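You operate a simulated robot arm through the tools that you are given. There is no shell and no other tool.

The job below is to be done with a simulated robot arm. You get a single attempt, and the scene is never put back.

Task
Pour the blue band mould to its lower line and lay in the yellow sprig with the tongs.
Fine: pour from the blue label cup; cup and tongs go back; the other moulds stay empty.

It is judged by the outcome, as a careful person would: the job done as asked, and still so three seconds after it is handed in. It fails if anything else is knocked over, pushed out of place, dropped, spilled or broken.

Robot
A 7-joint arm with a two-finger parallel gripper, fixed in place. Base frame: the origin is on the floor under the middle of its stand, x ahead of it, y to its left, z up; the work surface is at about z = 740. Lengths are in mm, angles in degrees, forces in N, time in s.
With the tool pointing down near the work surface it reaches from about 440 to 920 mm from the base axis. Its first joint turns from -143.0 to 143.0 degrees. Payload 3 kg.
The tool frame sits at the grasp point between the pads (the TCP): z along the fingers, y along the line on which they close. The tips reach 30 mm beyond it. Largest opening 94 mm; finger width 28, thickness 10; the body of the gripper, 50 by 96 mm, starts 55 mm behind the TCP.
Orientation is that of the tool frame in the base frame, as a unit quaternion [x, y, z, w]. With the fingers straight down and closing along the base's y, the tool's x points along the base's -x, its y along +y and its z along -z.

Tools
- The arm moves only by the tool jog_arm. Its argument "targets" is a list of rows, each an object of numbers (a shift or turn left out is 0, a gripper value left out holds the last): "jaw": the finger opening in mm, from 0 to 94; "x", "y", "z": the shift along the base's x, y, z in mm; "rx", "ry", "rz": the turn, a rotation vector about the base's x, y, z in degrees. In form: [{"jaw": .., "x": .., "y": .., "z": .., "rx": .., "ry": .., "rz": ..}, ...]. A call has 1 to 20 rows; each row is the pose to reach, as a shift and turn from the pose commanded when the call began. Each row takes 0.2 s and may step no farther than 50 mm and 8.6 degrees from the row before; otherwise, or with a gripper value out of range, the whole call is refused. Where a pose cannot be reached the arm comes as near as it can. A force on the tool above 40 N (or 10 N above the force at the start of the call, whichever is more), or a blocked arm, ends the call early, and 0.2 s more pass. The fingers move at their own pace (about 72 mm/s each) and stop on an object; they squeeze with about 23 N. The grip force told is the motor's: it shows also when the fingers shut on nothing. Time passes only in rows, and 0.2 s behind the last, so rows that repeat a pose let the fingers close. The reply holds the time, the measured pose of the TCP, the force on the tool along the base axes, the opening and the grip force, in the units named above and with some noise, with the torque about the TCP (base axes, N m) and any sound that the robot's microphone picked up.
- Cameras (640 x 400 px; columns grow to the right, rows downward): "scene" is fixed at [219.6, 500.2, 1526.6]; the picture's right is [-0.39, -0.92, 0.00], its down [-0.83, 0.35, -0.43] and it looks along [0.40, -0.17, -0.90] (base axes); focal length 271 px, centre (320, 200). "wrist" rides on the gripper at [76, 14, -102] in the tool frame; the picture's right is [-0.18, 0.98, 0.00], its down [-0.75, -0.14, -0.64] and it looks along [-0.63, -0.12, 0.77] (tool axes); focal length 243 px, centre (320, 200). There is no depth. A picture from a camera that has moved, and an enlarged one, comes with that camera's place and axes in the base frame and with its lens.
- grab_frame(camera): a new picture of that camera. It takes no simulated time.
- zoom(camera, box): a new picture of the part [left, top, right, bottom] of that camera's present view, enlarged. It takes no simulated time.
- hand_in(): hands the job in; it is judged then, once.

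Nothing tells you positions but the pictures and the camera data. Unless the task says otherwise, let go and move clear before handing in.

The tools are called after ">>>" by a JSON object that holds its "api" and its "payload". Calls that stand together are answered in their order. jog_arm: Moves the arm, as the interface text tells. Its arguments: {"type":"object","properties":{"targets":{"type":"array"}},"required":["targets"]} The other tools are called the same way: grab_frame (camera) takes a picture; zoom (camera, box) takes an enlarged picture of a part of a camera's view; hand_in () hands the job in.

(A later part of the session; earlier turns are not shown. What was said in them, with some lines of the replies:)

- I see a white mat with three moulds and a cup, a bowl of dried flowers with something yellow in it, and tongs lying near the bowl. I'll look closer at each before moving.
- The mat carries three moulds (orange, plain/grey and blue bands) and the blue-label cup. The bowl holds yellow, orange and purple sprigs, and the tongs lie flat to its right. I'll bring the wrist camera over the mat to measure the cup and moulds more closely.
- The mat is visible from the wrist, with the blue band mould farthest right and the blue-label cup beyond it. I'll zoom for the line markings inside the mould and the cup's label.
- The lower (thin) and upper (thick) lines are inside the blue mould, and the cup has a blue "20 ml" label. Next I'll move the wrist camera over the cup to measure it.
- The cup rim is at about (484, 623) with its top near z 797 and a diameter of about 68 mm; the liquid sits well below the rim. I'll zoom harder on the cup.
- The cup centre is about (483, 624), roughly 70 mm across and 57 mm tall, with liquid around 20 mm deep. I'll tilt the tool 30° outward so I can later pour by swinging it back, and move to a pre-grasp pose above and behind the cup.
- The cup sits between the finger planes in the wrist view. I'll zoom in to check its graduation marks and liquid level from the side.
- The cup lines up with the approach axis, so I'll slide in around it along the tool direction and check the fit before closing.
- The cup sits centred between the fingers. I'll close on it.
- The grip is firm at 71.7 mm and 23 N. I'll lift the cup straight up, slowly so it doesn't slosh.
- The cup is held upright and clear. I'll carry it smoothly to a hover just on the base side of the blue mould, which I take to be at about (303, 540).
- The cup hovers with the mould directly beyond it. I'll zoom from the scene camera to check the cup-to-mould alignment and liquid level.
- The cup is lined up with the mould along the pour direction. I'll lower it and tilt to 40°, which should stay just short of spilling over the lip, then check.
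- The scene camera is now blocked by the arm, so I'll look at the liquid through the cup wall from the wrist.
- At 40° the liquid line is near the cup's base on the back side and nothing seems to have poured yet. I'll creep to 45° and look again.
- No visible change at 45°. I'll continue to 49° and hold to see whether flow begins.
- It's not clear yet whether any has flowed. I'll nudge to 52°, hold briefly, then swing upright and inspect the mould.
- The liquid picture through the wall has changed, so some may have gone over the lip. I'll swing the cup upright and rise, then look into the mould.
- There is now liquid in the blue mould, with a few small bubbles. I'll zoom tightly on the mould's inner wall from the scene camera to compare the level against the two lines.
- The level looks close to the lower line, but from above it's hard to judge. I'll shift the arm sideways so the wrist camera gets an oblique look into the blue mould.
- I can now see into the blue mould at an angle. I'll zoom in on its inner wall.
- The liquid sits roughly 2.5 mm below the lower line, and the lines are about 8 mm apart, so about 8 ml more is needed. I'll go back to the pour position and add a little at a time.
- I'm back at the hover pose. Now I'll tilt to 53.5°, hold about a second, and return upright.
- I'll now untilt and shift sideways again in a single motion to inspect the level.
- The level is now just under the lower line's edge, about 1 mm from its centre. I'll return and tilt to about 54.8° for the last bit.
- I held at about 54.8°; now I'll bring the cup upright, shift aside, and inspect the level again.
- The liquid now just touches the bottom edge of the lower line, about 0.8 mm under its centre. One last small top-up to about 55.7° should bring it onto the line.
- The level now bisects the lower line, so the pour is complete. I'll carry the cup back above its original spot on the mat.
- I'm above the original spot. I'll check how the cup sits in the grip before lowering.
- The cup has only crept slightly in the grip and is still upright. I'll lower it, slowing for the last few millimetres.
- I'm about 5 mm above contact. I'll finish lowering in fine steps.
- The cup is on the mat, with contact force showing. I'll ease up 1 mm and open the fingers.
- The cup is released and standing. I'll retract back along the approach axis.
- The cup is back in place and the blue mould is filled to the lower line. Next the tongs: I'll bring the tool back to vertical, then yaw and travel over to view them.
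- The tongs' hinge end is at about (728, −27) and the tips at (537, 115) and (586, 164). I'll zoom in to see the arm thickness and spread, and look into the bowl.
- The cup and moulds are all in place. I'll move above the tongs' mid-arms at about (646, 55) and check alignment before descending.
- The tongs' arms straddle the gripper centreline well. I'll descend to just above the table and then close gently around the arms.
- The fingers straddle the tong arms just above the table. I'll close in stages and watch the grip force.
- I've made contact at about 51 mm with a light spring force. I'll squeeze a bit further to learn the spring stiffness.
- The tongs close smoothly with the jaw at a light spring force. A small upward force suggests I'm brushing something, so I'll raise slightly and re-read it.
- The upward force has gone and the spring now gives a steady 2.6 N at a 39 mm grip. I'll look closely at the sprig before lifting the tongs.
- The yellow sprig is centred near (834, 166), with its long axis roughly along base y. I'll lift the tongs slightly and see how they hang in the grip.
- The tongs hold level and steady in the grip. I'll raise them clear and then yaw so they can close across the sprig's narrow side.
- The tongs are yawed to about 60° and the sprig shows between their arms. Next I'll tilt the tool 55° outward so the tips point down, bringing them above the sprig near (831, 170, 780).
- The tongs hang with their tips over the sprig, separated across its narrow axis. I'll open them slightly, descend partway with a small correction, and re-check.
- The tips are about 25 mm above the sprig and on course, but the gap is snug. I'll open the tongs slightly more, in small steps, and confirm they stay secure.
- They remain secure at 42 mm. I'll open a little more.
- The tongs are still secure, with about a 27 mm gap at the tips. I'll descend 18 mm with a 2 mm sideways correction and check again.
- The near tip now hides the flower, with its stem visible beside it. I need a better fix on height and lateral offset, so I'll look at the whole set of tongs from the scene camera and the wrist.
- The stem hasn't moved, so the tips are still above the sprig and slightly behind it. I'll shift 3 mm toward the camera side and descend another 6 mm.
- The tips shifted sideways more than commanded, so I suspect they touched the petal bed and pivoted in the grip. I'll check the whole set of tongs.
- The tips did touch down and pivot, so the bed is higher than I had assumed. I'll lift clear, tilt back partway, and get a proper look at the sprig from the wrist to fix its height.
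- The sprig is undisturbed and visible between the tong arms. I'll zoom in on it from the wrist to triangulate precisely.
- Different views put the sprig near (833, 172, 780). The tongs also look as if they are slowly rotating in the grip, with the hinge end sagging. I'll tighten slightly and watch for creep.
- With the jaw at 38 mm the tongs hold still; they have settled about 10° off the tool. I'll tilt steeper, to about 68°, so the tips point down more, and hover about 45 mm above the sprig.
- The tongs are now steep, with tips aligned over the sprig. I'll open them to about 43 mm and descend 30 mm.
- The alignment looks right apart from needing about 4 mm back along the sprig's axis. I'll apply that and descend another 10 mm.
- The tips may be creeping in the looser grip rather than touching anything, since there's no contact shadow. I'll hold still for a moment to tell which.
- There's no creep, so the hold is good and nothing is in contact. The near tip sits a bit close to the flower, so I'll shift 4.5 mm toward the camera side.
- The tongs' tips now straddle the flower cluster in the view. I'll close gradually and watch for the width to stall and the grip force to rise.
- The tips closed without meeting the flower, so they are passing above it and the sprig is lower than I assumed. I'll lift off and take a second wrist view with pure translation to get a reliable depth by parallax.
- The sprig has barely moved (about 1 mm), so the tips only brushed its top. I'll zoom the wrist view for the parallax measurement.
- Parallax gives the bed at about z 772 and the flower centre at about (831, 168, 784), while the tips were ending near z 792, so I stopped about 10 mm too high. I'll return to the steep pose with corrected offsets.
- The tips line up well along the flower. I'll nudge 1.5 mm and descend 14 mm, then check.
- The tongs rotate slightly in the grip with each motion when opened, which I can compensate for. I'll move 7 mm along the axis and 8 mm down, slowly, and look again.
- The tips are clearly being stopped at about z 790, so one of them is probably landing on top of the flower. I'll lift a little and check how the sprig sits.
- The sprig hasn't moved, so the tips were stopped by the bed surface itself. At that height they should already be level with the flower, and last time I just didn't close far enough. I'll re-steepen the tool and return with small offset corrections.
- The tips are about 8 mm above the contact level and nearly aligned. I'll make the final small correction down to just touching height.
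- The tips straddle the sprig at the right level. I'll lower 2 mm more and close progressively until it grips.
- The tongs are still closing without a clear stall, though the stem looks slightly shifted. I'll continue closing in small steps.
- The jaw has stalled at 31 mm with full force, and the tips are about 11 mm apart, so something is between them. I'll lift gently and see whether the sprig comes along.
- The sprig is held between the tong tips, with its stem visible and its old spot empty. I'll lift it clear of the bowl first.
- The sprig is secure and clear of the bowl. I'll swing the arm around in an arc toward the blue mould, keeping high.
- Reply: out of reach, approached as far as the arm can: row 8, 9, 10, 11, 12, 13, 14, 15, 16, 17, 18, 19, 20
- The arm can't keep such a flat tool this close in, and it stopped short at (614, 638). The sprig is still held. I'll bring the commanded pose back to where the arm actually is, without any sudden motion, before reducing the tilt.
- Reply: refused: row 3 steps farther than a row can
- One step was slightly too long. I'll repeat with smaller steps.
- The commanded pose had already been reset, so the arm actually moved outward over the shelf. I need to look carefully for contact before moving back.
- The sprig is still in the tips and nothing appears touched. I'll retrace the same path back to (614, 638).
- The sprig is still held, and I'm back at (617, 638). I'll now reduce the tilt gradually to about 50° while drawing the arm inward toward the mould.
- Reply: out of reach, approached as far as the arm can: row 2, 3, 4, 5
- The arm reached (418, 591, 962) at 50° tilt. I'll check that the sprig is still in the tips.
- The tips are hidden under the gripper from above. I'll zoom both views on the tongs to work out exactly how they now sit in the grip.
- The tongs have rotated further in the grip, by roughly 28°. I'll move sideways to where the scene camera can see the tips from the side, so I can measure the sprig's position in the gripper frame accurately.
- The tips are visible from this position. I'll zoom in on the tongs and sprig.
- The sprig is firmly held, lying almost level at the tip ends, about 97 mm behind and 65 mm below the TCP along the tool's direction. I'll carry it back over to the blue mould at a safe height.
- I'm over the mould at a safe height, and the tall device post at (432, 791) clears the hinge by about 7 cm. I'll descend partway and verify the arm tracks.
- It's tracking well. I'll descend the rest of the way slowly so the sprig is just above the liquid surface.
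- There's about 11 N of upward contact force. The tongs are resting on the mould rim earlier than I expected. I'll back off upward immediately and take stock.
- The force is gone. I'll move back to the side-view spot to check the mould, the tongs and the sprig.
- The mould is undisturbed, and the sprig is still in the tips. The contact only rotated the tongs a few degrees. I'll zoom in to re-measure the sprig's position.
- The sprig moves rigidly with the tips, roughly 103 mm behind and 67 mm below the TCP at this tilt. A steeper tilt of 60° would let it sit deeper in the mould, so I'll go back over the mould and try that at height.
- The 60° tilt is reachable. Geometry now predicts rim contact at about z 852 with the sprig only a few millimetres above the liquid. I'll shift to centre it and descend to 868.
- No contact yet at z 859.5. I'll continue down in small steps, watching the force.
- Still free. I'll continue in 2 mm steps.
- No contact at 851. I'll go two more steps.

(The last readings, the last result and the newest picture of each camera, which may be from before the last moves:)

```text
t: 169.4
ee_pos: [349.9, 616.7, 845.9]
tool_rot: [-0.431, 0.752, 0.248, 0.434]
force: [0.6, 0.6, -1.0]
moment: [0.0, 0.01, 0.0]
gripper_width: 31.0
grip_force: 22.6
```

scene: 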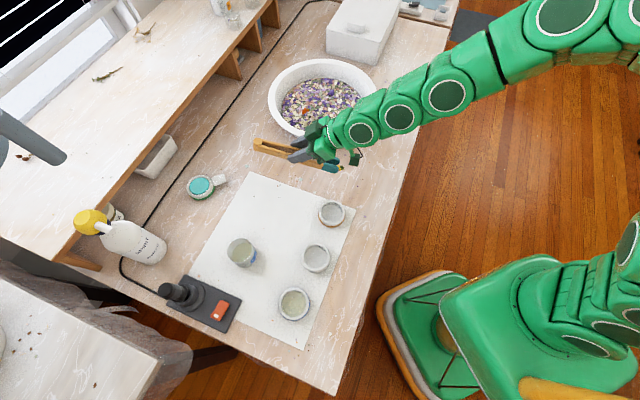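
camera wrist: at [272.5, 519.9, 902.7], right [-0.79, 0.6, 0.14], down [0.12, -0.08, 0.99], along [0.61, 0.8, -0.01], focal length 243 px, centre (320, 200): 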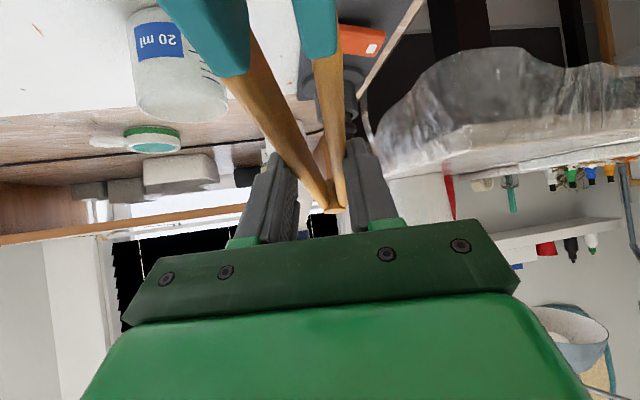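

Still clear at 846. Two more small steps, then I'll release.

>>> {"api": "jog_arm", "payload": {"targets": [{"z": -1}, {"z": -2}, {"z": -2}]}}

>>> {"api": "jog_arm", "payload": {"targets": [{"z": -1}, {"z": -2}, {"z": -2}]}}

>>> {"api": "zoom", "payload": {"camera": "scene", "box": [230, 250, 350, 340]}}

```text
t: 170.2
ee_pos: [349.3, 615.4, 845.1]
tool_rot: [-0.43, 0.752, 0.247, 0.435]
force: [-1.0, 0.0, -1.4]
moment: [-0.01, -0.03, 0.05]
gripper_width: 31.5
grip_force: 23.0
```

```text
t: 171.0
ee_pos: [348.8, 615.4, 842.0]
tool_rot: [-0.43, 0.752, 0.247, 0.434]
force: [-0.1, 0.1, -0.5]
moment: [0.04, 0.04, 0.01]
gripper_width: 31.2
grip_force: 22.6
```

```text
4.44 times, centred on (290, 295) of scene
camera zoom: at [219.6, 500.2, 1526.6], right [-0.39, -0.92, 0.0], down [-0.83, 0.35, -0.43], along [0.4, -0.17, -0.9], focal length 1205 px, centre (453, -222)
```

zoom: 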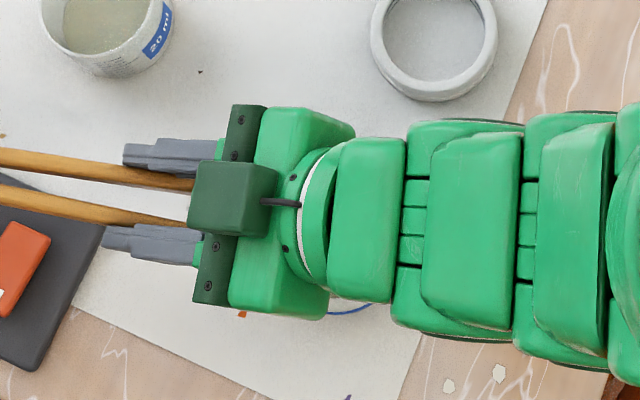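

Still no contact at 842. I'll continue in small steps to first touch so the sprig is laid rather than dropped.

>>> {"api": "jog_arm", "payload": {"targets": [{"z": -1}, {"z": -2}, {"z": -2}]}}

>>> {"api": "jog_arm", "payload": {"targets": [{"z": -1}, {"z": -2}, {"z": -2}]}}

```text
t: 171.8
ee_pos: [349.0, 615.0, 841.8]
tool_rot: [-0.43, 0.751, 0.248, 0.435]
force: [-0.1, 1.3, 9.4]
moment: [-0.51, 0.32, -0.07]
gripper_width: 31.4
grip_force: 22.8
```

```text
t: 172.6
ee_pos: [350.2, 614.8, 839.4]
tool_rot: [-0.431, 0.752, 0.248, 0.434]
force: [0.3, 1.7, 11.7]
moment: [-0.59, 0.28, -0.01]
gripper_width: 31.5
grip_force: 22.8
```

I've made contact at about z 841. I'll ease up 2 mm and open the tongs slowly to release the sprig.

>>> {"api": "jog_arm", "payload": {"targets": [{"z": 1}, {"z": 2}, {"z": 2}]}}

>>> {"api": "jog_arm", "payload": {"targets": [{"jaw": 32}, {"jaw": 33}, {"jaw": 34}, {"jaw": 35}, {"jaw": 36}, {"jaw": 37}, {"jaw": 38}, {"jaw": 38}]}}

>>> {"api": "grab_frame", "payload": {"camera": "wrist"}}

```text
t: 173.4
ee_pos: [348.8, 615.3, 840.1]
tool_rot: [-0.431, 0.752, 0.248, 0.433]
force: [0.3, 0.7, -1.3]
moment: [0.0, 0.0, 0.0]
gripper_width: 31.7
grip_force: 22.4
```

```text
t: 175.2
ee_pos: [348.9, 615.1, 840.6]
tool_rot: [-0.431, 0.752, 0.249, 0.434]
force: [0.1, -0.3, -1.4]
moment: [0.0, 0.03, 0.0]
gripper_width: 38.0
grip_force: 2.5
```

```text
taken
camera wrist: at [271.7, 512.8, 825.9], right [-0.8, 0.58, 0.16], down [0.03, -0.23, 0.97], along [0.6, 0.78, 0.16], focal length 243 px, centre (320, 200)
```

wrist: 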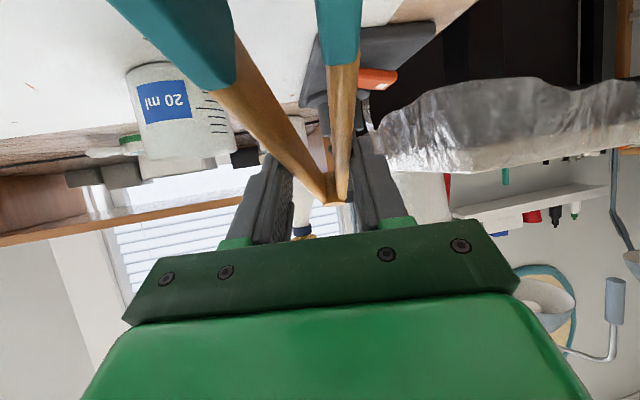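

The tongs are open to 38 mm. I'll open slightly more to be sure, then lift straight up slowly.

>>> {"api": "jog_arm", "payload": {"targets": [{"jaw": 39.5}, {"jaw": 41}, {"jaw": 41}, {"z": 2}, {"z": 6}, {"z": 12}, {"z": 20}, {"z": 30}, {"z": 42}, {"z": 54}, {"z": 64}, {"z": 70}, {"z": 70, "jaw": 38}, {"z": 70, "jaw": 36}, {"z": 70, "jaw": 36}]}}

>>> {"api": "zoom", "payload": {"camera": "scene", "box": [230, 250, 350, 340]}}

```text
t: 178.4
ee_pos: [349.6, 614.9, 910.6]
tool_rot: [-0.429, 0.752, 0.248, 0.435]
force: [0.3, -0.5, -0.2]
moment: [-0.02, 0.01, 0.01]
gripper_width: 37.7
grip_force: 2.9
```

```text
4.44 times, centred on (290, 295) of scene
camera zoom: at [219.6, 500.2, 1526.6], right [-0.39, -0.92, 0.0], down [-0.83, 0.35, -0.43], along [0.4, -0.17, -0.9], focal length 1205 px, centre (453, -222)
```

zoom: 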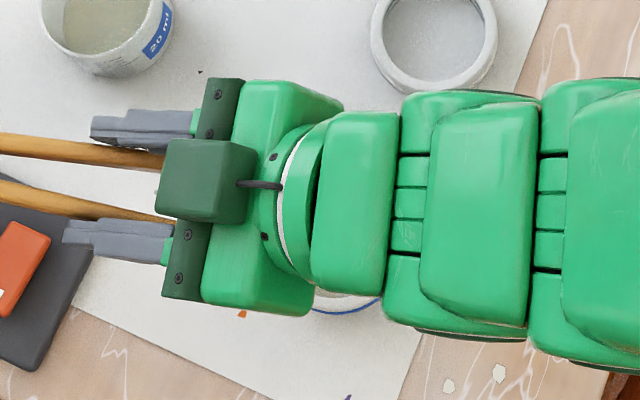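

Clear of the mould. I'll reduce the tilt back to 50° while rising, then move aside to see the result.

>>> {"api": "jog_arm", "payload": {"targets": [{"z": 6, "rx": -1.3, "ry": 0.8}, {"z": 18, "rx": -3.5, "ry": 2}, {"z": 32, "rx": -6, "ry": 3.5}, {"z": 44, "rx": -8, "ry": 4.7}, {"z": 51, "rx": -8.63, "ry": 5.05}, {"x": 8, "y": -5, "z": 51, "rx": -8.63, "ry": 5.05}, {"x": 26, "y": -16, "z": 51, "rx": -8.63, "ry": 5.05}, {"x": 50, "y": -34, "z": 51, "rx": -8.63, "ry": 5.05}, {"x": 76, "y": -56, "z": 51, "rx": -8.63, "ry": 5.05}, {"x": 102, "y": -80, "z": 51, "rx": -8.63, "ry": 5.05}, {"x": 128, "y": -104, "z": 51, "rx": -8.63, "ry": 5.05}, {"x": 154, "y": -129, "z": 51, "rx": -8.63, "ry": 5.05}, {"x": 180, "y": -154, "z": 51, "rx": -8.63, "ry": 5.05}, {"x": 206, "y": -178, "z": 51, "rx": -8.63, "ry": 5.05}, {"x": 230, "y": -200, "z": 51, "rx": -8.63, "ry": 5.05}, {"x": 250, "y": -216, "z": 51, "rx": -8.63, "ry": 5.05}, {"x": 263, "y": -225, "z": 51, "rx": -8.63, "ry": 5.05}, {"x": 267, "y": -227, "z": 51, "rx": -8.63, "ry": 5.05}, {"x": 267, "y": -227, "z": 51, "rx": -8.63, "ry": 5.05}]}}

>>> {"api": "grab_frame", "payload": {"camera": "scene"}}

>>> {"api": "zoom", "payload": {"camera": "scene", "box": [265, 275, 325, 325]}}

>>> {"api": "zoom", "payload": {"camera": "scene", "box": [240, 110, 370, 190]}}

```text
t: 182.4
ee_pos: [616.6, 388.2, 961.4]
tool_rot: [-0.452, 0.786, 0.21, 0.366]
force: [0.6, -0.1, -1.5]
moment: [-0.01, 0.02, -0.04]
gripper_width: 37.8
grip_force: 3.1
```

```text
taken
```

scene: 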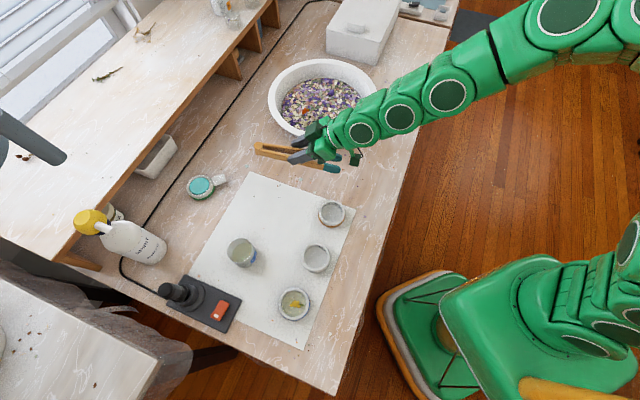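

```text
8.00 times, centred on (295, 300) of scene
camera zoom: at [219.6, 500.2, 1526.6], right [-0.39, -0.92, 0.0], down [-0.83, 0.35, -0.43], along [0.4, -0.17, -0.9], focal length 2170 px, centre (520, -600)
```

zoom: 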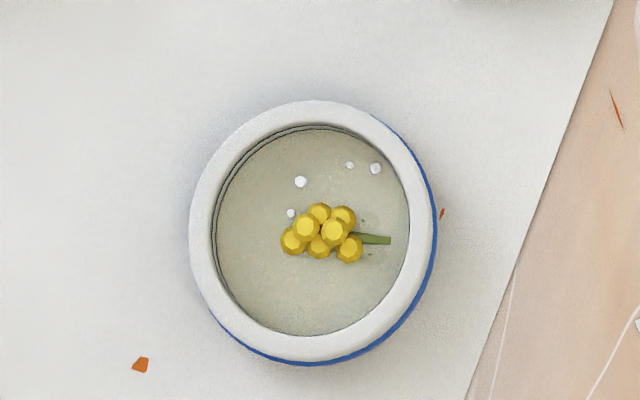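

```text
4.92 times, centred on (305, 150) of scene
camera zoom: at [219.6, 500.2, 1526.6], right [-0.39, -0.92, 0.0], down [-0.83, 0.35, -0.43], along [0.4, -0.17, -0.9], focal length 1335 px, centre (394, 446)
```

zoom: 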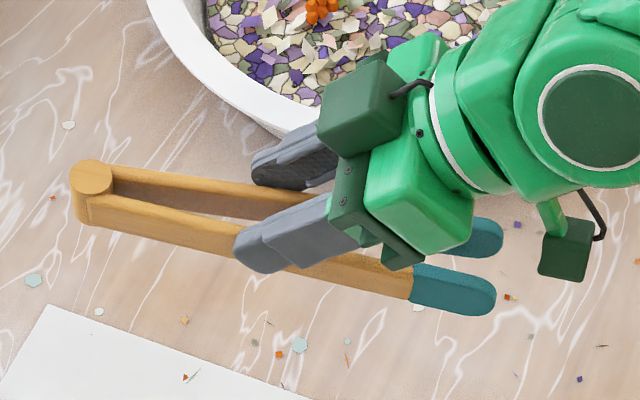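

The yellow sprig is lying in the blue mould, well centred. Now I'll return the tongs: first bring the tool vertical, then yaw and travel back over their original spot.

>>> {"api": "jog_arm", "payload": {"targets": [{"rx": -2.2, "ry": 1.3}, {"rx": -7, "ry": 4.1}, {"rx": -13, "ry": 7.6}, {"rx": -19.5, "ry": 11.4}, {"rx": -26, "ry": 15.2}, {"rx": -32, "ry": 18.7}, {"rx": -37.5, "ry": 22}, {"rx": -41.5, "ry": 24.3}, {"rx": -43.2, "ry": 25.3}, {"rx": -43.2, "ry": 25.3}]}}

>>> {"api": "grab_frame", "payload": {"camera": "scene"}}

```text
t: 184.6
ee_pos: [615.3, 387.9, 962.6]
tool_rot: [-0.496, 0.868, -0.001, 0.0]
force: [-0.2, 0.1, -1.2]
moment: [0.01, -0.03, 0.01]
gripper_width: 37.6
grip_force: 2.8
```

```text
taken
```

scene: 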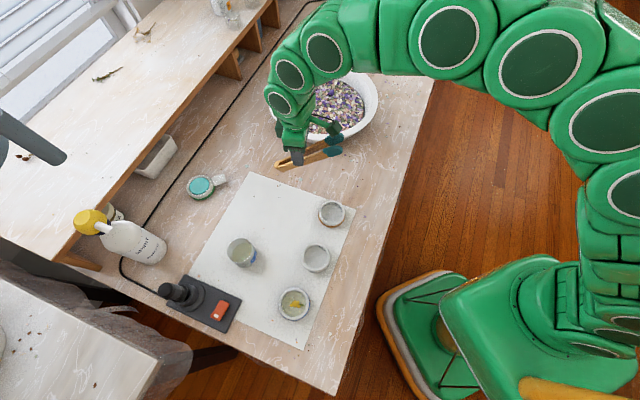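

The tool is vertical and the tongs are still held. I'll yaw back by 104° while moving to the tongs' original location.

>>> {"api": "jog_arm", "payload": {"targets": [{"x": 1, "y": -8, "rz": -3}, {"x": 3, "y": -25, "rz": -8}, {"x": 6, "y": -48, "rz": -15}, {"x": 9, "y": -73, "rz": -22}, {"x": 12, "y": -98, "rz": -29}, {"x": 15, "y": -123, "rz": -36}, {"x": 18, "y": -148, "rz": -43.5}, {"x": 21, "y": -173, "rz": -51}, {"x": 24, "y": -198, "rz": -58.5}, {"x": 27, "y": -223, "rz": -66}, {"x": 30, "y": -248, "rz": -73.5}, {"x": 33, "y": -272, "rz": -81}, {"x": 36, "y": -295, "rz": -88}, {"x": 39, "y": -316, "rz": -94.5}, {"x": 41, "y": -333, "rz": -100}, {"x": 42.5, "y": -342, "rz": -103}, {"x": 42.7, "y": -344.3, "rz": -104}, {"x": 42.7, "y": -344.3, "rz": -104}]}}

>>> {"api": "grab_frame", "payload": {"camera": "scene"}}

>>> {"api": "zoom", "payload": {"camera": "scene", "box": [330, 60, 440, 190]}}

>>> {"api": "grab_frame", "payload": {"camera": "wrist"}}

```text
t: 188.4
ee_pos: [657.6, 45.3, 960.8]
tool_rot: [0.377, 0.926, 0.0, -0.001]
force: [0.4, 0.0, -1.6]
moment: [-0.02, -0.04, -0.03]
gripper_width: 37.8
grip_force: 3.1
```

```text
taken
```

scene: 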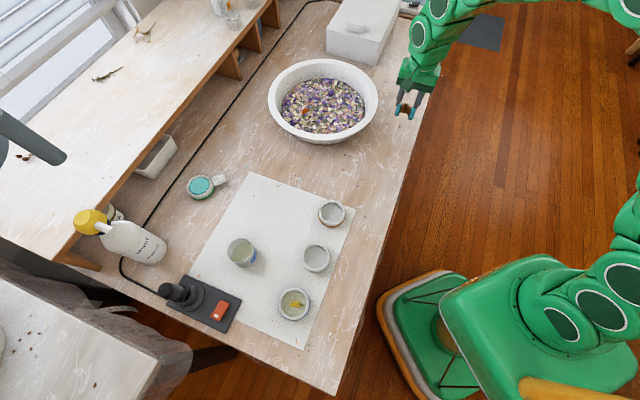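

```text
3.08 times, centred on (385, 125) of scene
camera zoom: at [219.6, 500.2, 1526.6], right [-0.39, -0.92, 0.0], down [-0.83, 0.35, -0.43], along [0.4, -0.17, -0.9], focal length 834 px, centre (120, 431)
```

zoom: 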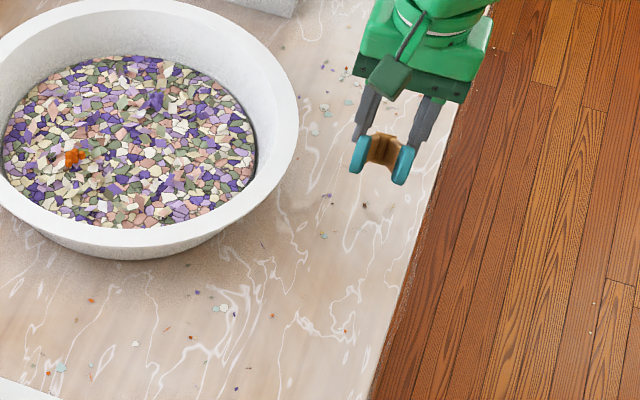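

```text
taken
camera wrist: at [614.0, 107.1, 1064.1], right [0.82, 0.57, 0.0], down [0.44, -0.63, 0.64], along [0.37, -0.53, -0.77], focal length 243 px, centre (320, 200)
```

wrist: 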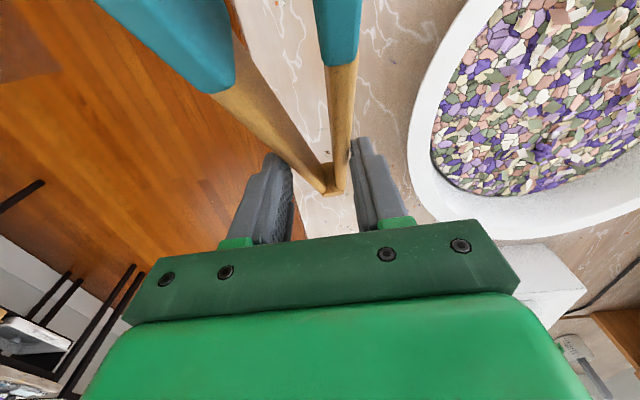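

The hinge end is hanging about 50° down. I'll tilt the tool 30° so the tongs come down nearly flat, rather than landing steeply on the hinge.

>>> {"api": "jog_arm", "payload": {"targets": [{"x": -0.5, "y": 0.3, "rx": -1, "ry": -1}, {"x": -2, "y": 1, "rx": -4, "ry": -4.1}, {"x": -3.5, "y": 2.2, "rx": -8, "ry": -8.2}, {"x": -5, "y": 3.3, "rx": -12.5, "ry": -12.7}, {"x": -6, "y": 4.2, "rx": -17, "ry": -17.3}, {"x": -7, "y": 5, "rx": -20, "ry": -20.4}, {"x": -7, "y": 5, "rx": -21, "ry": -21.4}, {"x": -7, "y": 5, "rx": -21, "ry": -21.4}]}}

>>> {"api": "zoom", "payload": {"camera": "scene", "box": [330, 60, 440, 190]}}

```text
t: 190.2
ee_pos: [654.0, 49.3, 961.6]
tool_rot: [0.365, 0.894, -0.098, 0.238]
force: [-0.3, -0.6, -1.4]
moment: [0.02, 0.01, 0.01]
gripper_width: 38.0
grip_force: 2.8
```

```text
3.08 times, centred on (385, 125) of scene
camera zoom: at [219.6, 500.2, 1526.6], right [-0.39, -0.92, 0.0], down [-0.83, 0.35, -0.43], along [0.4, -0.17, -0.9], focal length 834 px, centre (120, 431)
```

zoom: 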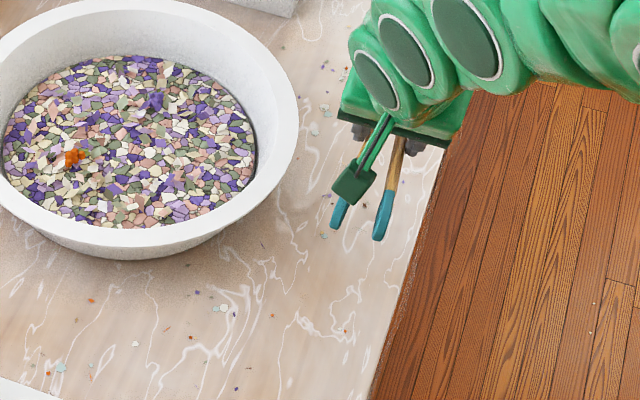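

The tongs are now nearer to level. I'll lower toward the table.

>>> {"api": "jog_arm", "payload": {"targets": [{"z": -8}, {"z": -24}, {"z": -44}, {"z": -66}, {"z": -88}, {"z": -108}, {"z": -124}, {"z": -134}, {"z": -138}, {"z": -138}]}}

>>> {"api": "zoom", "payload": {"camera": "scene", "box": [330, 90, 440, 190]}}

>>> {"api": "grab_frame", "payload": {"camera": "wrist"}}

```text
t: 192.4
ee_pos: [652.4, 49.9, 823.2]
tool_rot: [0.365, 0.894, -0.1, 0.238]
force: [-0.1, -0.4, -0.9]
moment: [0.01, -0.01, -0.02]
gripper_width: 37.8
grip_force: 3.3
```

```text
4.00 times, centred on (385, 140) of scene
camera zoom: at [219.6, 500.2, 1526.6], right [-0.39, -0.92, 0.0], down [-0.83, 0.35, -0.43], along [0.4, -0.17, -0.9], focal length 1085 px, centre (60, 440)
```

zoom: 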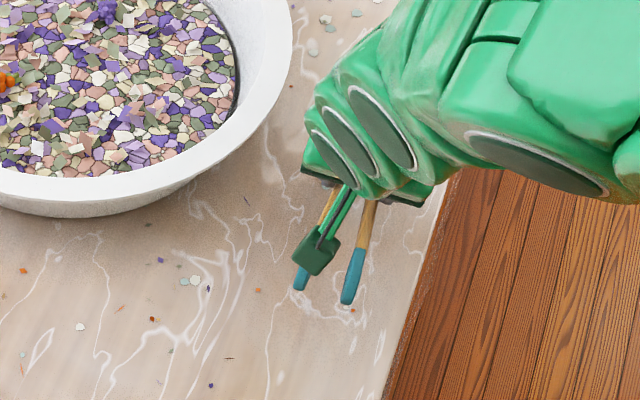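

```text
taken
camera wrist: at [578.7, 140.6, 874.1], right [0.8, 0.59, 0.09], down [0.14, -0.33, 0.93], along [0.58, -0.74, -0.35], focal length 243 px, centre (320, 200)
```

wrist: 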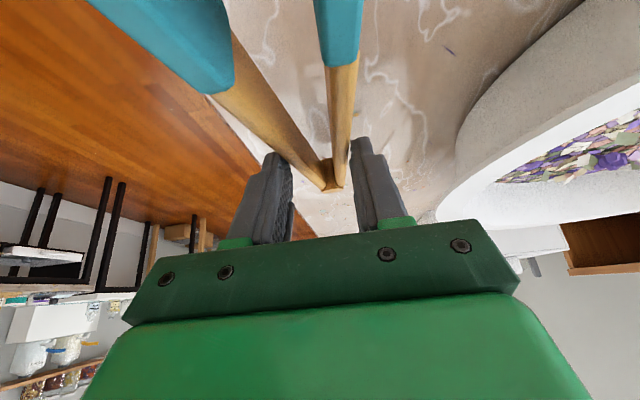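

I'm nearing hinge touchdown, so I'll lower slowly from here, watching the force.

>>> {"api": "jog_arm", "payload": {"targets": [{"z": -4}, {"z": -8}, {"z": -12}, {"z": -16}, {"z": -20}, {"z": -24}, {"z": -24}]}}

>>> {"api": "zoom", "payload": {"camera": "scene", "box": [330, 90, 440, 190]}}

>>> {"api": "jog_arm", "payload": {"targets": [{"z": -3}, {"z": -6}, {"z": -9}, {"z": -12}, {"z": -12}]}}

>>> {"api": "zoom", "payload": {"camera": "scene", "box": [330, 90, 440, 190]}}

```text
t: 194.0
ee_pos: [650.9, 49.6, 798.3]
tool_rot: [0.365, 0.895, -0.099, 0.239]
force: [-0.1, 0.5, -1.0]
moment: [-0.04, 0.01, -0.01]
gripper_width: 38.0
grip_force: 3.4
```

```text
4.00 times, centred on (385, 140) of scene
camera zoom: at [219.6, 500.2, 1526.6], right [-0.39, -0.92, 0.0], down [-0.83, 0.35, -0.43], along [0.4, -0.17, -0.9], focal length 1085 px, centre (60, 440)
```

zoom: 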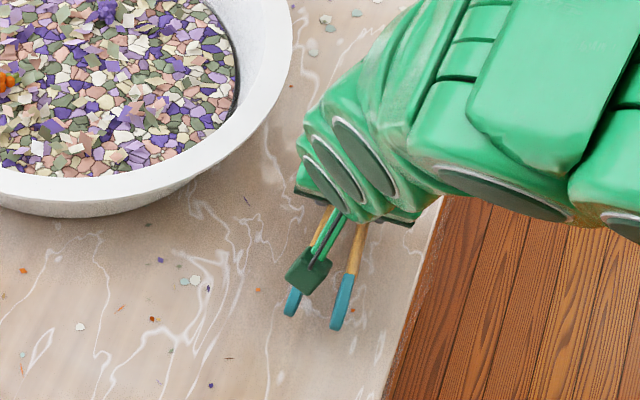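

```text
t: 195.2
ee_pos: [652.1, 48.7, 786.5]
tool_rot: [0.366, 0.894, -0.099, 0.238]
force: [0.8, -0.2, 0.5]
moment: [-0.05, -0.08, 0.0]
gripper_width: 37.9
grip_force: 3.1
```

```text
4.00 times, centred on (385, 140) of scene
camera zoom: at [219.6, 500.2, 1526.6], right [-0.39, -0.92, 0.0], down [-0.83, 0.35, -0.43], along [0.4, -0.17, -0.9], focal length 1085 px, centre (60, 440)
```

zoom: 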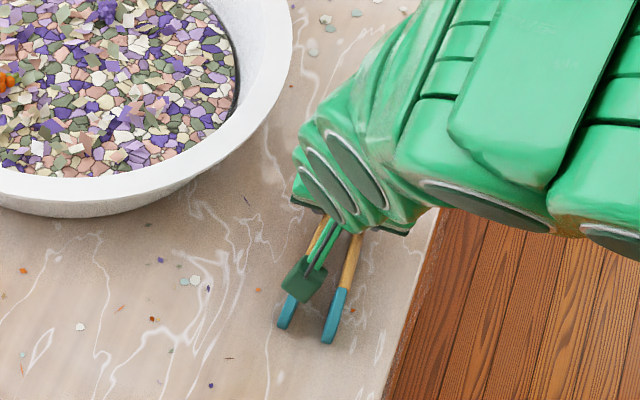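

The tongs are flattening onto the table smoothly. I'll lower the last centimetre.

>>> {"api": "jog_arm", "payload": {"targets": [{"z": -2}, {"z": -4}, {"z": -6}, {"z": -8}, {"z": -10}, {"z": -10}]}}

>>> {"api": "zoom", "payload": {"camera": "scene", "box": [330, 90, 440, 190]}}

>>> {"api": "grab_frame", "payload": {"camera": "wrist"}}

```text
t: 196.6
ee_pos: [652.0, 49.7, 777.6]
tool_rot: [0.365, 0.895, -0.099, 0.238]
force: [-0.5, 0.1, 11.6]
moment: [0.1, -0.01, 0.05]
gripper_width: 37.2
grip_force: 1.4
```

```text
4.00 times, centred on (385, 140) of scene
camera zoom: at [219.6, 500.2, 1526.6], right [-0.39, -0.92, 0.0], down [-0.83, 0.35, -0.43], along [0.4, -0.17, -0.9], focal length 1085 px, centre (60, 440)
```

zoom: 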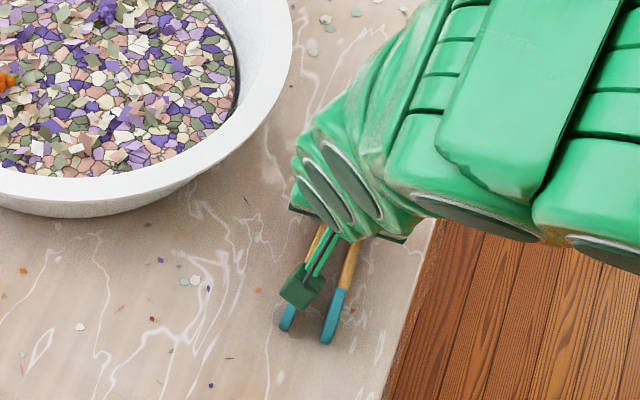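

```text
taken
camera wrist: at [578.3, 141.4, 828.6], right [0.8, 0.59, 0.09], down [0.14, -0.33, 0.93], along [0.58, -0.74, -0.35], focal length 243 px, centre (320, 200)
```

wrist: 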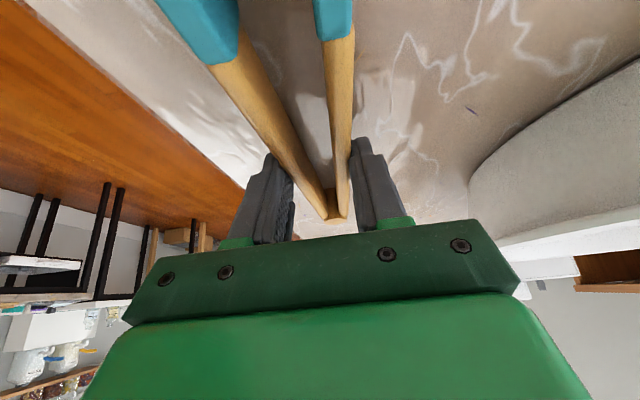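

The tongs are flat on the table. They sit about 12 mm short of the original spot, so I'll ease up 2 mm, shift, then open.

>>> {"api": "jog_arm", "payload": {"targets": [{"z": 1.5}, {"x": -3, "y": 3, "z": 2.5}, {"x": -6, "y": 6, "z": 2.5}, {"x": -8.5, "y": 8.5, "z": 2.5}, {"x": -8.5, "y": 8.5, "z": 1}, {"x": -8.5, "y": 8.5, "z": 1}]}}

>>> {"api": "zoom", "payload": {"camera": "scene", "box": [330, 90, 440, 190]}}

```text
t: 198.0
ee_pos: [643.4, 58.6, 778.1]
tool_rot: [0.364, 0.895, -0.099, 0.239]
force: [-0.3, 0.8, -0.5]
moment: [-0.02, -0.02, -0.03]
gripper_width: 36.3
grip_force: 3.9
```

```text
4.00 times, centred on (385, 140) of scene
camera zoom: at [219.6, 500.2, 1526.6], right [-0.39, -0.92, 0.0], down [-0.83, 0.35, -0.43], along [0.4, -0.17, -0.9], focal length 1085 px, centre (60, 440)
```

zoom: 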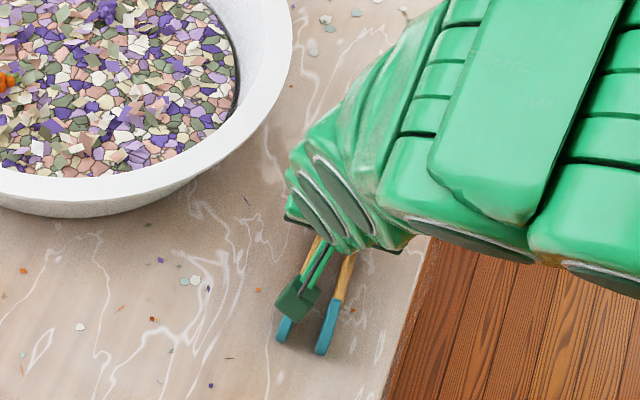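

The tip midpoint now matches the original position. I'll open the fingers gradually to let the tongs spring open on the table.

>>> {"api": "jog_arm", "payload": {"targets": [{"jaw": 38}, {"jaw": 41}, {"jaw": 44}, {"jaw": 47}, {"jaw": 50}, {"jaw": 53}, {"jaw": 58}, {"jaw": 68}, {"jaw": 80}, {"jaw": 92}, {"jaw": 94}, {"jaw": 94}]}}

>>> {"api": "zoom", "payload": {"camera": "scene", "box": [330, 90, 440, 190]}}

>>> {"api": "grab_frame", "payload": {"camera": "wrist"}}

```text
t: 200.6
ee_pos: [643.7, 58.2, 779.4]
tool_rot: [0.364, 0.895, -0.099, 0.239]
force: [-0.2, 0.2, 0.0]
moment: [0.0, -0.02, 0.02]
gripper_width: 94.0
grip_force: 0.1
```

```text
4.00 times, centred on (385, 140) of scene
camera zoom: at [219.6, 500.2, 1526.6], right [-0.39, -0.92, 0.0], down [-0.83, 0.35, -0.43], along [0.4, -0.17, -0.9], focal length 1085 px, centre (60, 440)
```

zoom: 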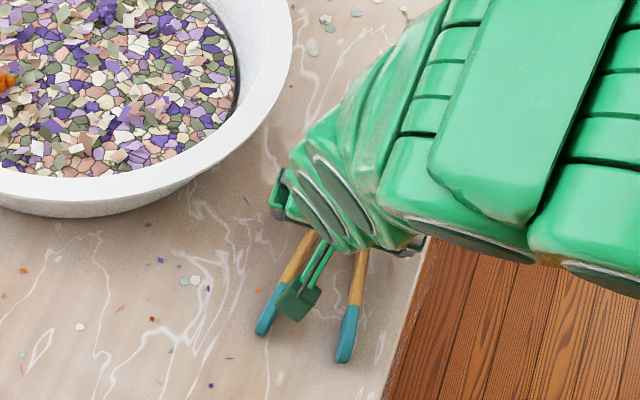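

```text
taken
camera wrist: at [569.8, 150.4, 830.0], right [0.8, 0.59, 0.09], down [0.14, -0.33, 0.93], along [0.58, -0.74, -0.35], focal length 243 px, centre (320, 200)
```

wrist: 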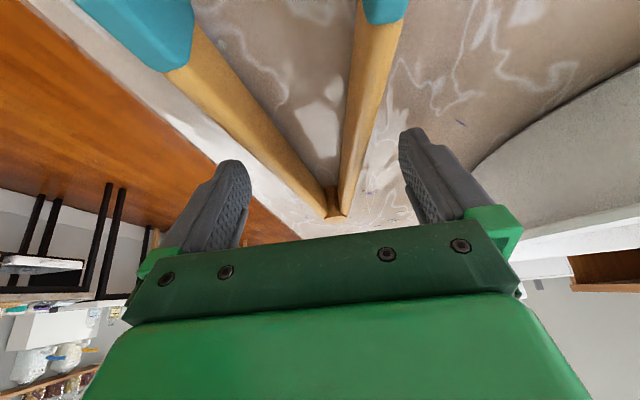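

The tongs have sprung open in their original position. I'll retract back along the tool axis and check everything.

>>> {"api": "jog_arm", "payload": {"targets": [{"x": -2, "y": 2, "z": 5}, {"x": -7, "y": 7, "z": 17}, {"x": -15, "y": 15, "z": 37}, {"x": -25, "y": 25, "z": 62}, {"x": -35, "y": 35, "z": 90}, {"x": -40, "y": 45, "z": 125}, {"x": -45, "y": 55, "z": 160}, {"x": -50, "y": 60, "z": 185}, {"x": -50, "y": 60, "z": 190}]}}

>>> {"api": "grab_frame", "payload": {"camera": "scene"}}

>>> {"api": "zoom", "payload": {"camera": "scene", "box": [260, 50, 420, 190]}}

>>> {"api": "zoom", "payload": {"camera": "scene", "box": [200, 180, 380, 340]}}

```text
t: 202.6
ee_pos: [591.5, 118.9, 967.6]
tool_rot: [0.365, 0.895, -0.099, 0.238]
force: [-0.2, 0.2, -0.1]
moment: [-0.01, 0.0, 0.0]
gripper_width: 94.0
grip_force: 0.1
```

```text
taken
```

scene: 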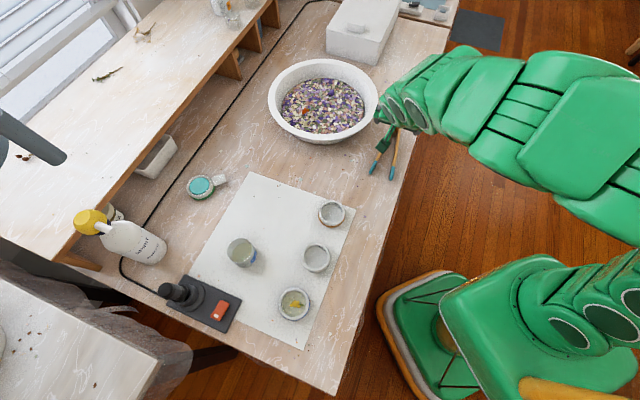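

```text
2.86 times, centred on (340, 120) of scene
camera zoom: at [219.6, 500.2, 1526.6], right [-0.39, -0.92, 0.0], down [-0.83, 0.35, -0.43], along [0.4, -0.17, -0.9], focal length 775 px, centre (263, 429)
```

zoom: 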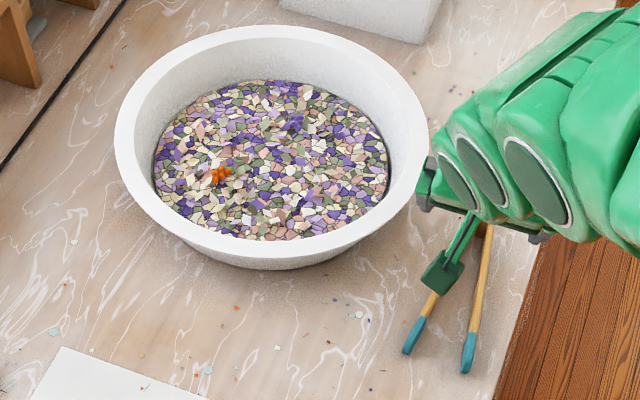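

```text
2.50 times, centred on (290, 260) of scene
camera zoom: at [219.6, 500.2, 1526.6], right [-0.39, -0.92, 0.0], down [-0.83, 0.35, -0.43], along [0.4, -0.17, -0.9], focal length 678 px, centre (395, 50)
```

zoom: 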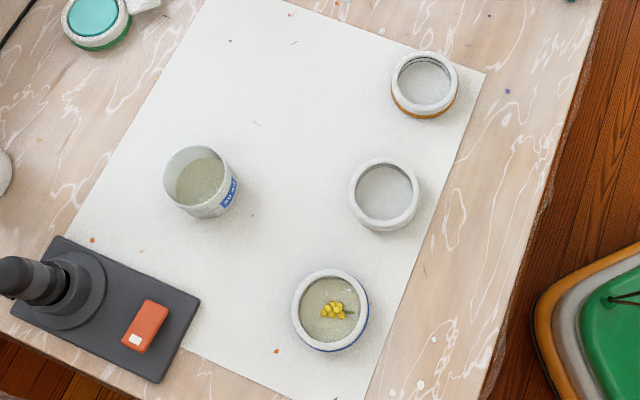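

Cup, tongs and other moulds all look right. I'll untilt and take one last look at the mould's level from the wrist camera before handing in.

>>> {"api": "jog_arm", "payload": {"targets": [{"z": 5, "rx": 4, "ry": 4.1}, {"z": 10, "rx": 9, "ry": 9.2}, {"z": 15, "rx": 14, "ry": 14.3}, {"z": 20, "rx": 19, "ry": 19.4}, {"z": 20, "rx": 21, "ry": 21.4}, {"z": 20, "rx": 21, "ry": 21.4}]}}

>>> {"api": "jog_arm", "payload": {"targets": [{"x": -10, "y": 14, "rz": 7}, {"x": -22, "y": 30, "rz": 14}, {"x": -34, "y": 46, "rz": 21}, {"x": -46, "y": 62, "rz": 28}, {"x": -58, "y": 78, "rz": 35}, {"x": -70, "y": 94, "rz": 42}, {"x": -82, "y": 110, "rz": 49}, {"x": -94, "y": 126, "rz": 56}, {"x": -106, "y": 142, "rz": 63}, {"x": -118, "y": 158, "rz": 70}, {"x": -130, "y": 174, "rz": 77}, {"x": -142, "y": 190, "rz": 84}, {"x": -154, "y": 206, "rz": 91}, {"x": -166, "y": 220, "rz": 97}, {"x": -175, "y": 228, "rz": 99.5}, {"x": -178, "y": 230, "rz": 99.5}]}}

>>> {"api": "grab_frame", "payload": {"camera": "wrist"}}

>>> {"api": "zoom", "payload": {"camera": "wrist", "box": [420, 70, 540, 170]}}

>>> {"api": "zoom", "payload": {"camera": "scene", "box": [260, 50, 420, 190]}}

```text
t: 204.0
ee_pos: [594.6, 116.9, 988.0]
tool_rot: [0.378, 0.926, -0.001, -0.001]
force: [0.1, 0.1, 0.2]
moment: [-0.02, -0.01, 0.02]
gripper_width: 94.2
grip_force: 0.0
```

```text
t: 207.4
ee_pos: [415.5, 348.4, 988.6]
tool_rot: [-0.463, 0.886, -0.002, -0.001]
force: [0.2, 0.4, 0.6]
moment: [0.05, 0.0, -0.02]
gripper_width: 93.9
grip_force: 0.1
```

```text
taken
camera wrist: at [361.0, 294.2, 1091.6], right [-0.7, 0.71, 0.0], down [0.55, 0.54, 0.64], along [0.46, 0.45, -0.77], focal length 243 px, centre (320, 200)
```

wrist: 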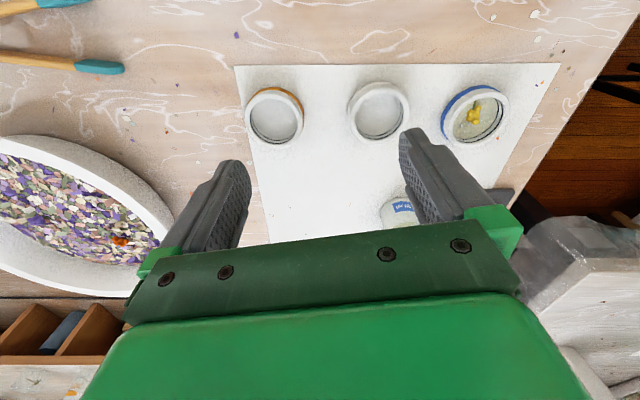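

```text
4.00 times, centred on (480, 120) of wrist
camera zoom: at [361.0, 294.2, 1091.6], right [-0.7, 0.71, 0.0], down [0.55, 0.54, 0.64], along [0.46, 0.45, -0.77], focal length 970 px, centre (-320, 520)
```

zoom: 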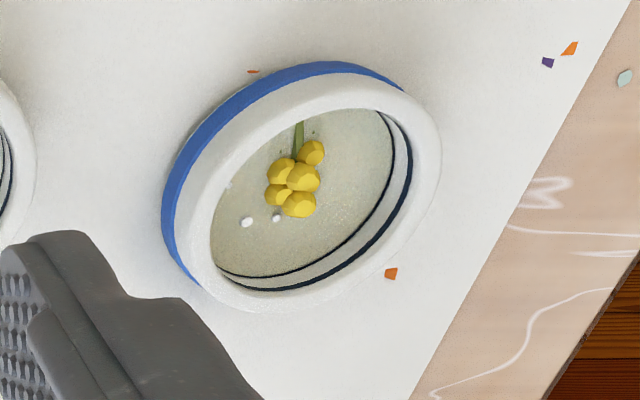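

```text
2.86 times, centred on (340, 120) of scene
camera zoom: at [219.6, 500.2, 1526.6], right [-0.39, -0.92, 0.0], down [-0.83, 0.35, -0.43], along [0.4, -0.17, -0.9], focal length 775 px, centre (263, 429)
```

zoom: 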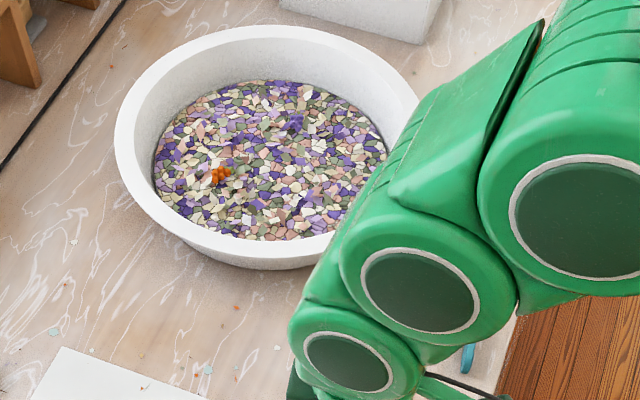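

The liquid sits on the lower line with the yellow sprig laid in. The cup and tongs are back, the other moulds are empty, and the arm is clear. Handing in.

>>> {"api": "hand_in", "payload": {}}

```text
The job is handed in.
```

The blue band mould is poured to its lower line, and the yellow sprig is lying near its centre. I handed the job in with the arm clear.

- **Pour:** I used the blue label cup and topped up in small steps until the liquid surface cut across the lower line. Pouring left a few small bubbles on the surface.
- **Sprig:** I lifted it from the bowl with the tongs and laid it in the mould. Before that, the tongs pressed on the mould with about 11 N on one approach, then again with about the same force just before I let the sprig go. The mould did not move.
- **Cup and tongs:** The cup is back within about 3 mm of where it stood. The tongs are back in their original position and have sprung open again.
- **Everything else:** The orange and plain band moulds are still empty. I saw nothing spilled, knocked over or moved. While I was carrying the sprig, the arm could not reach as planned and swung out over the shelf. Nothing there appeared to be touched.
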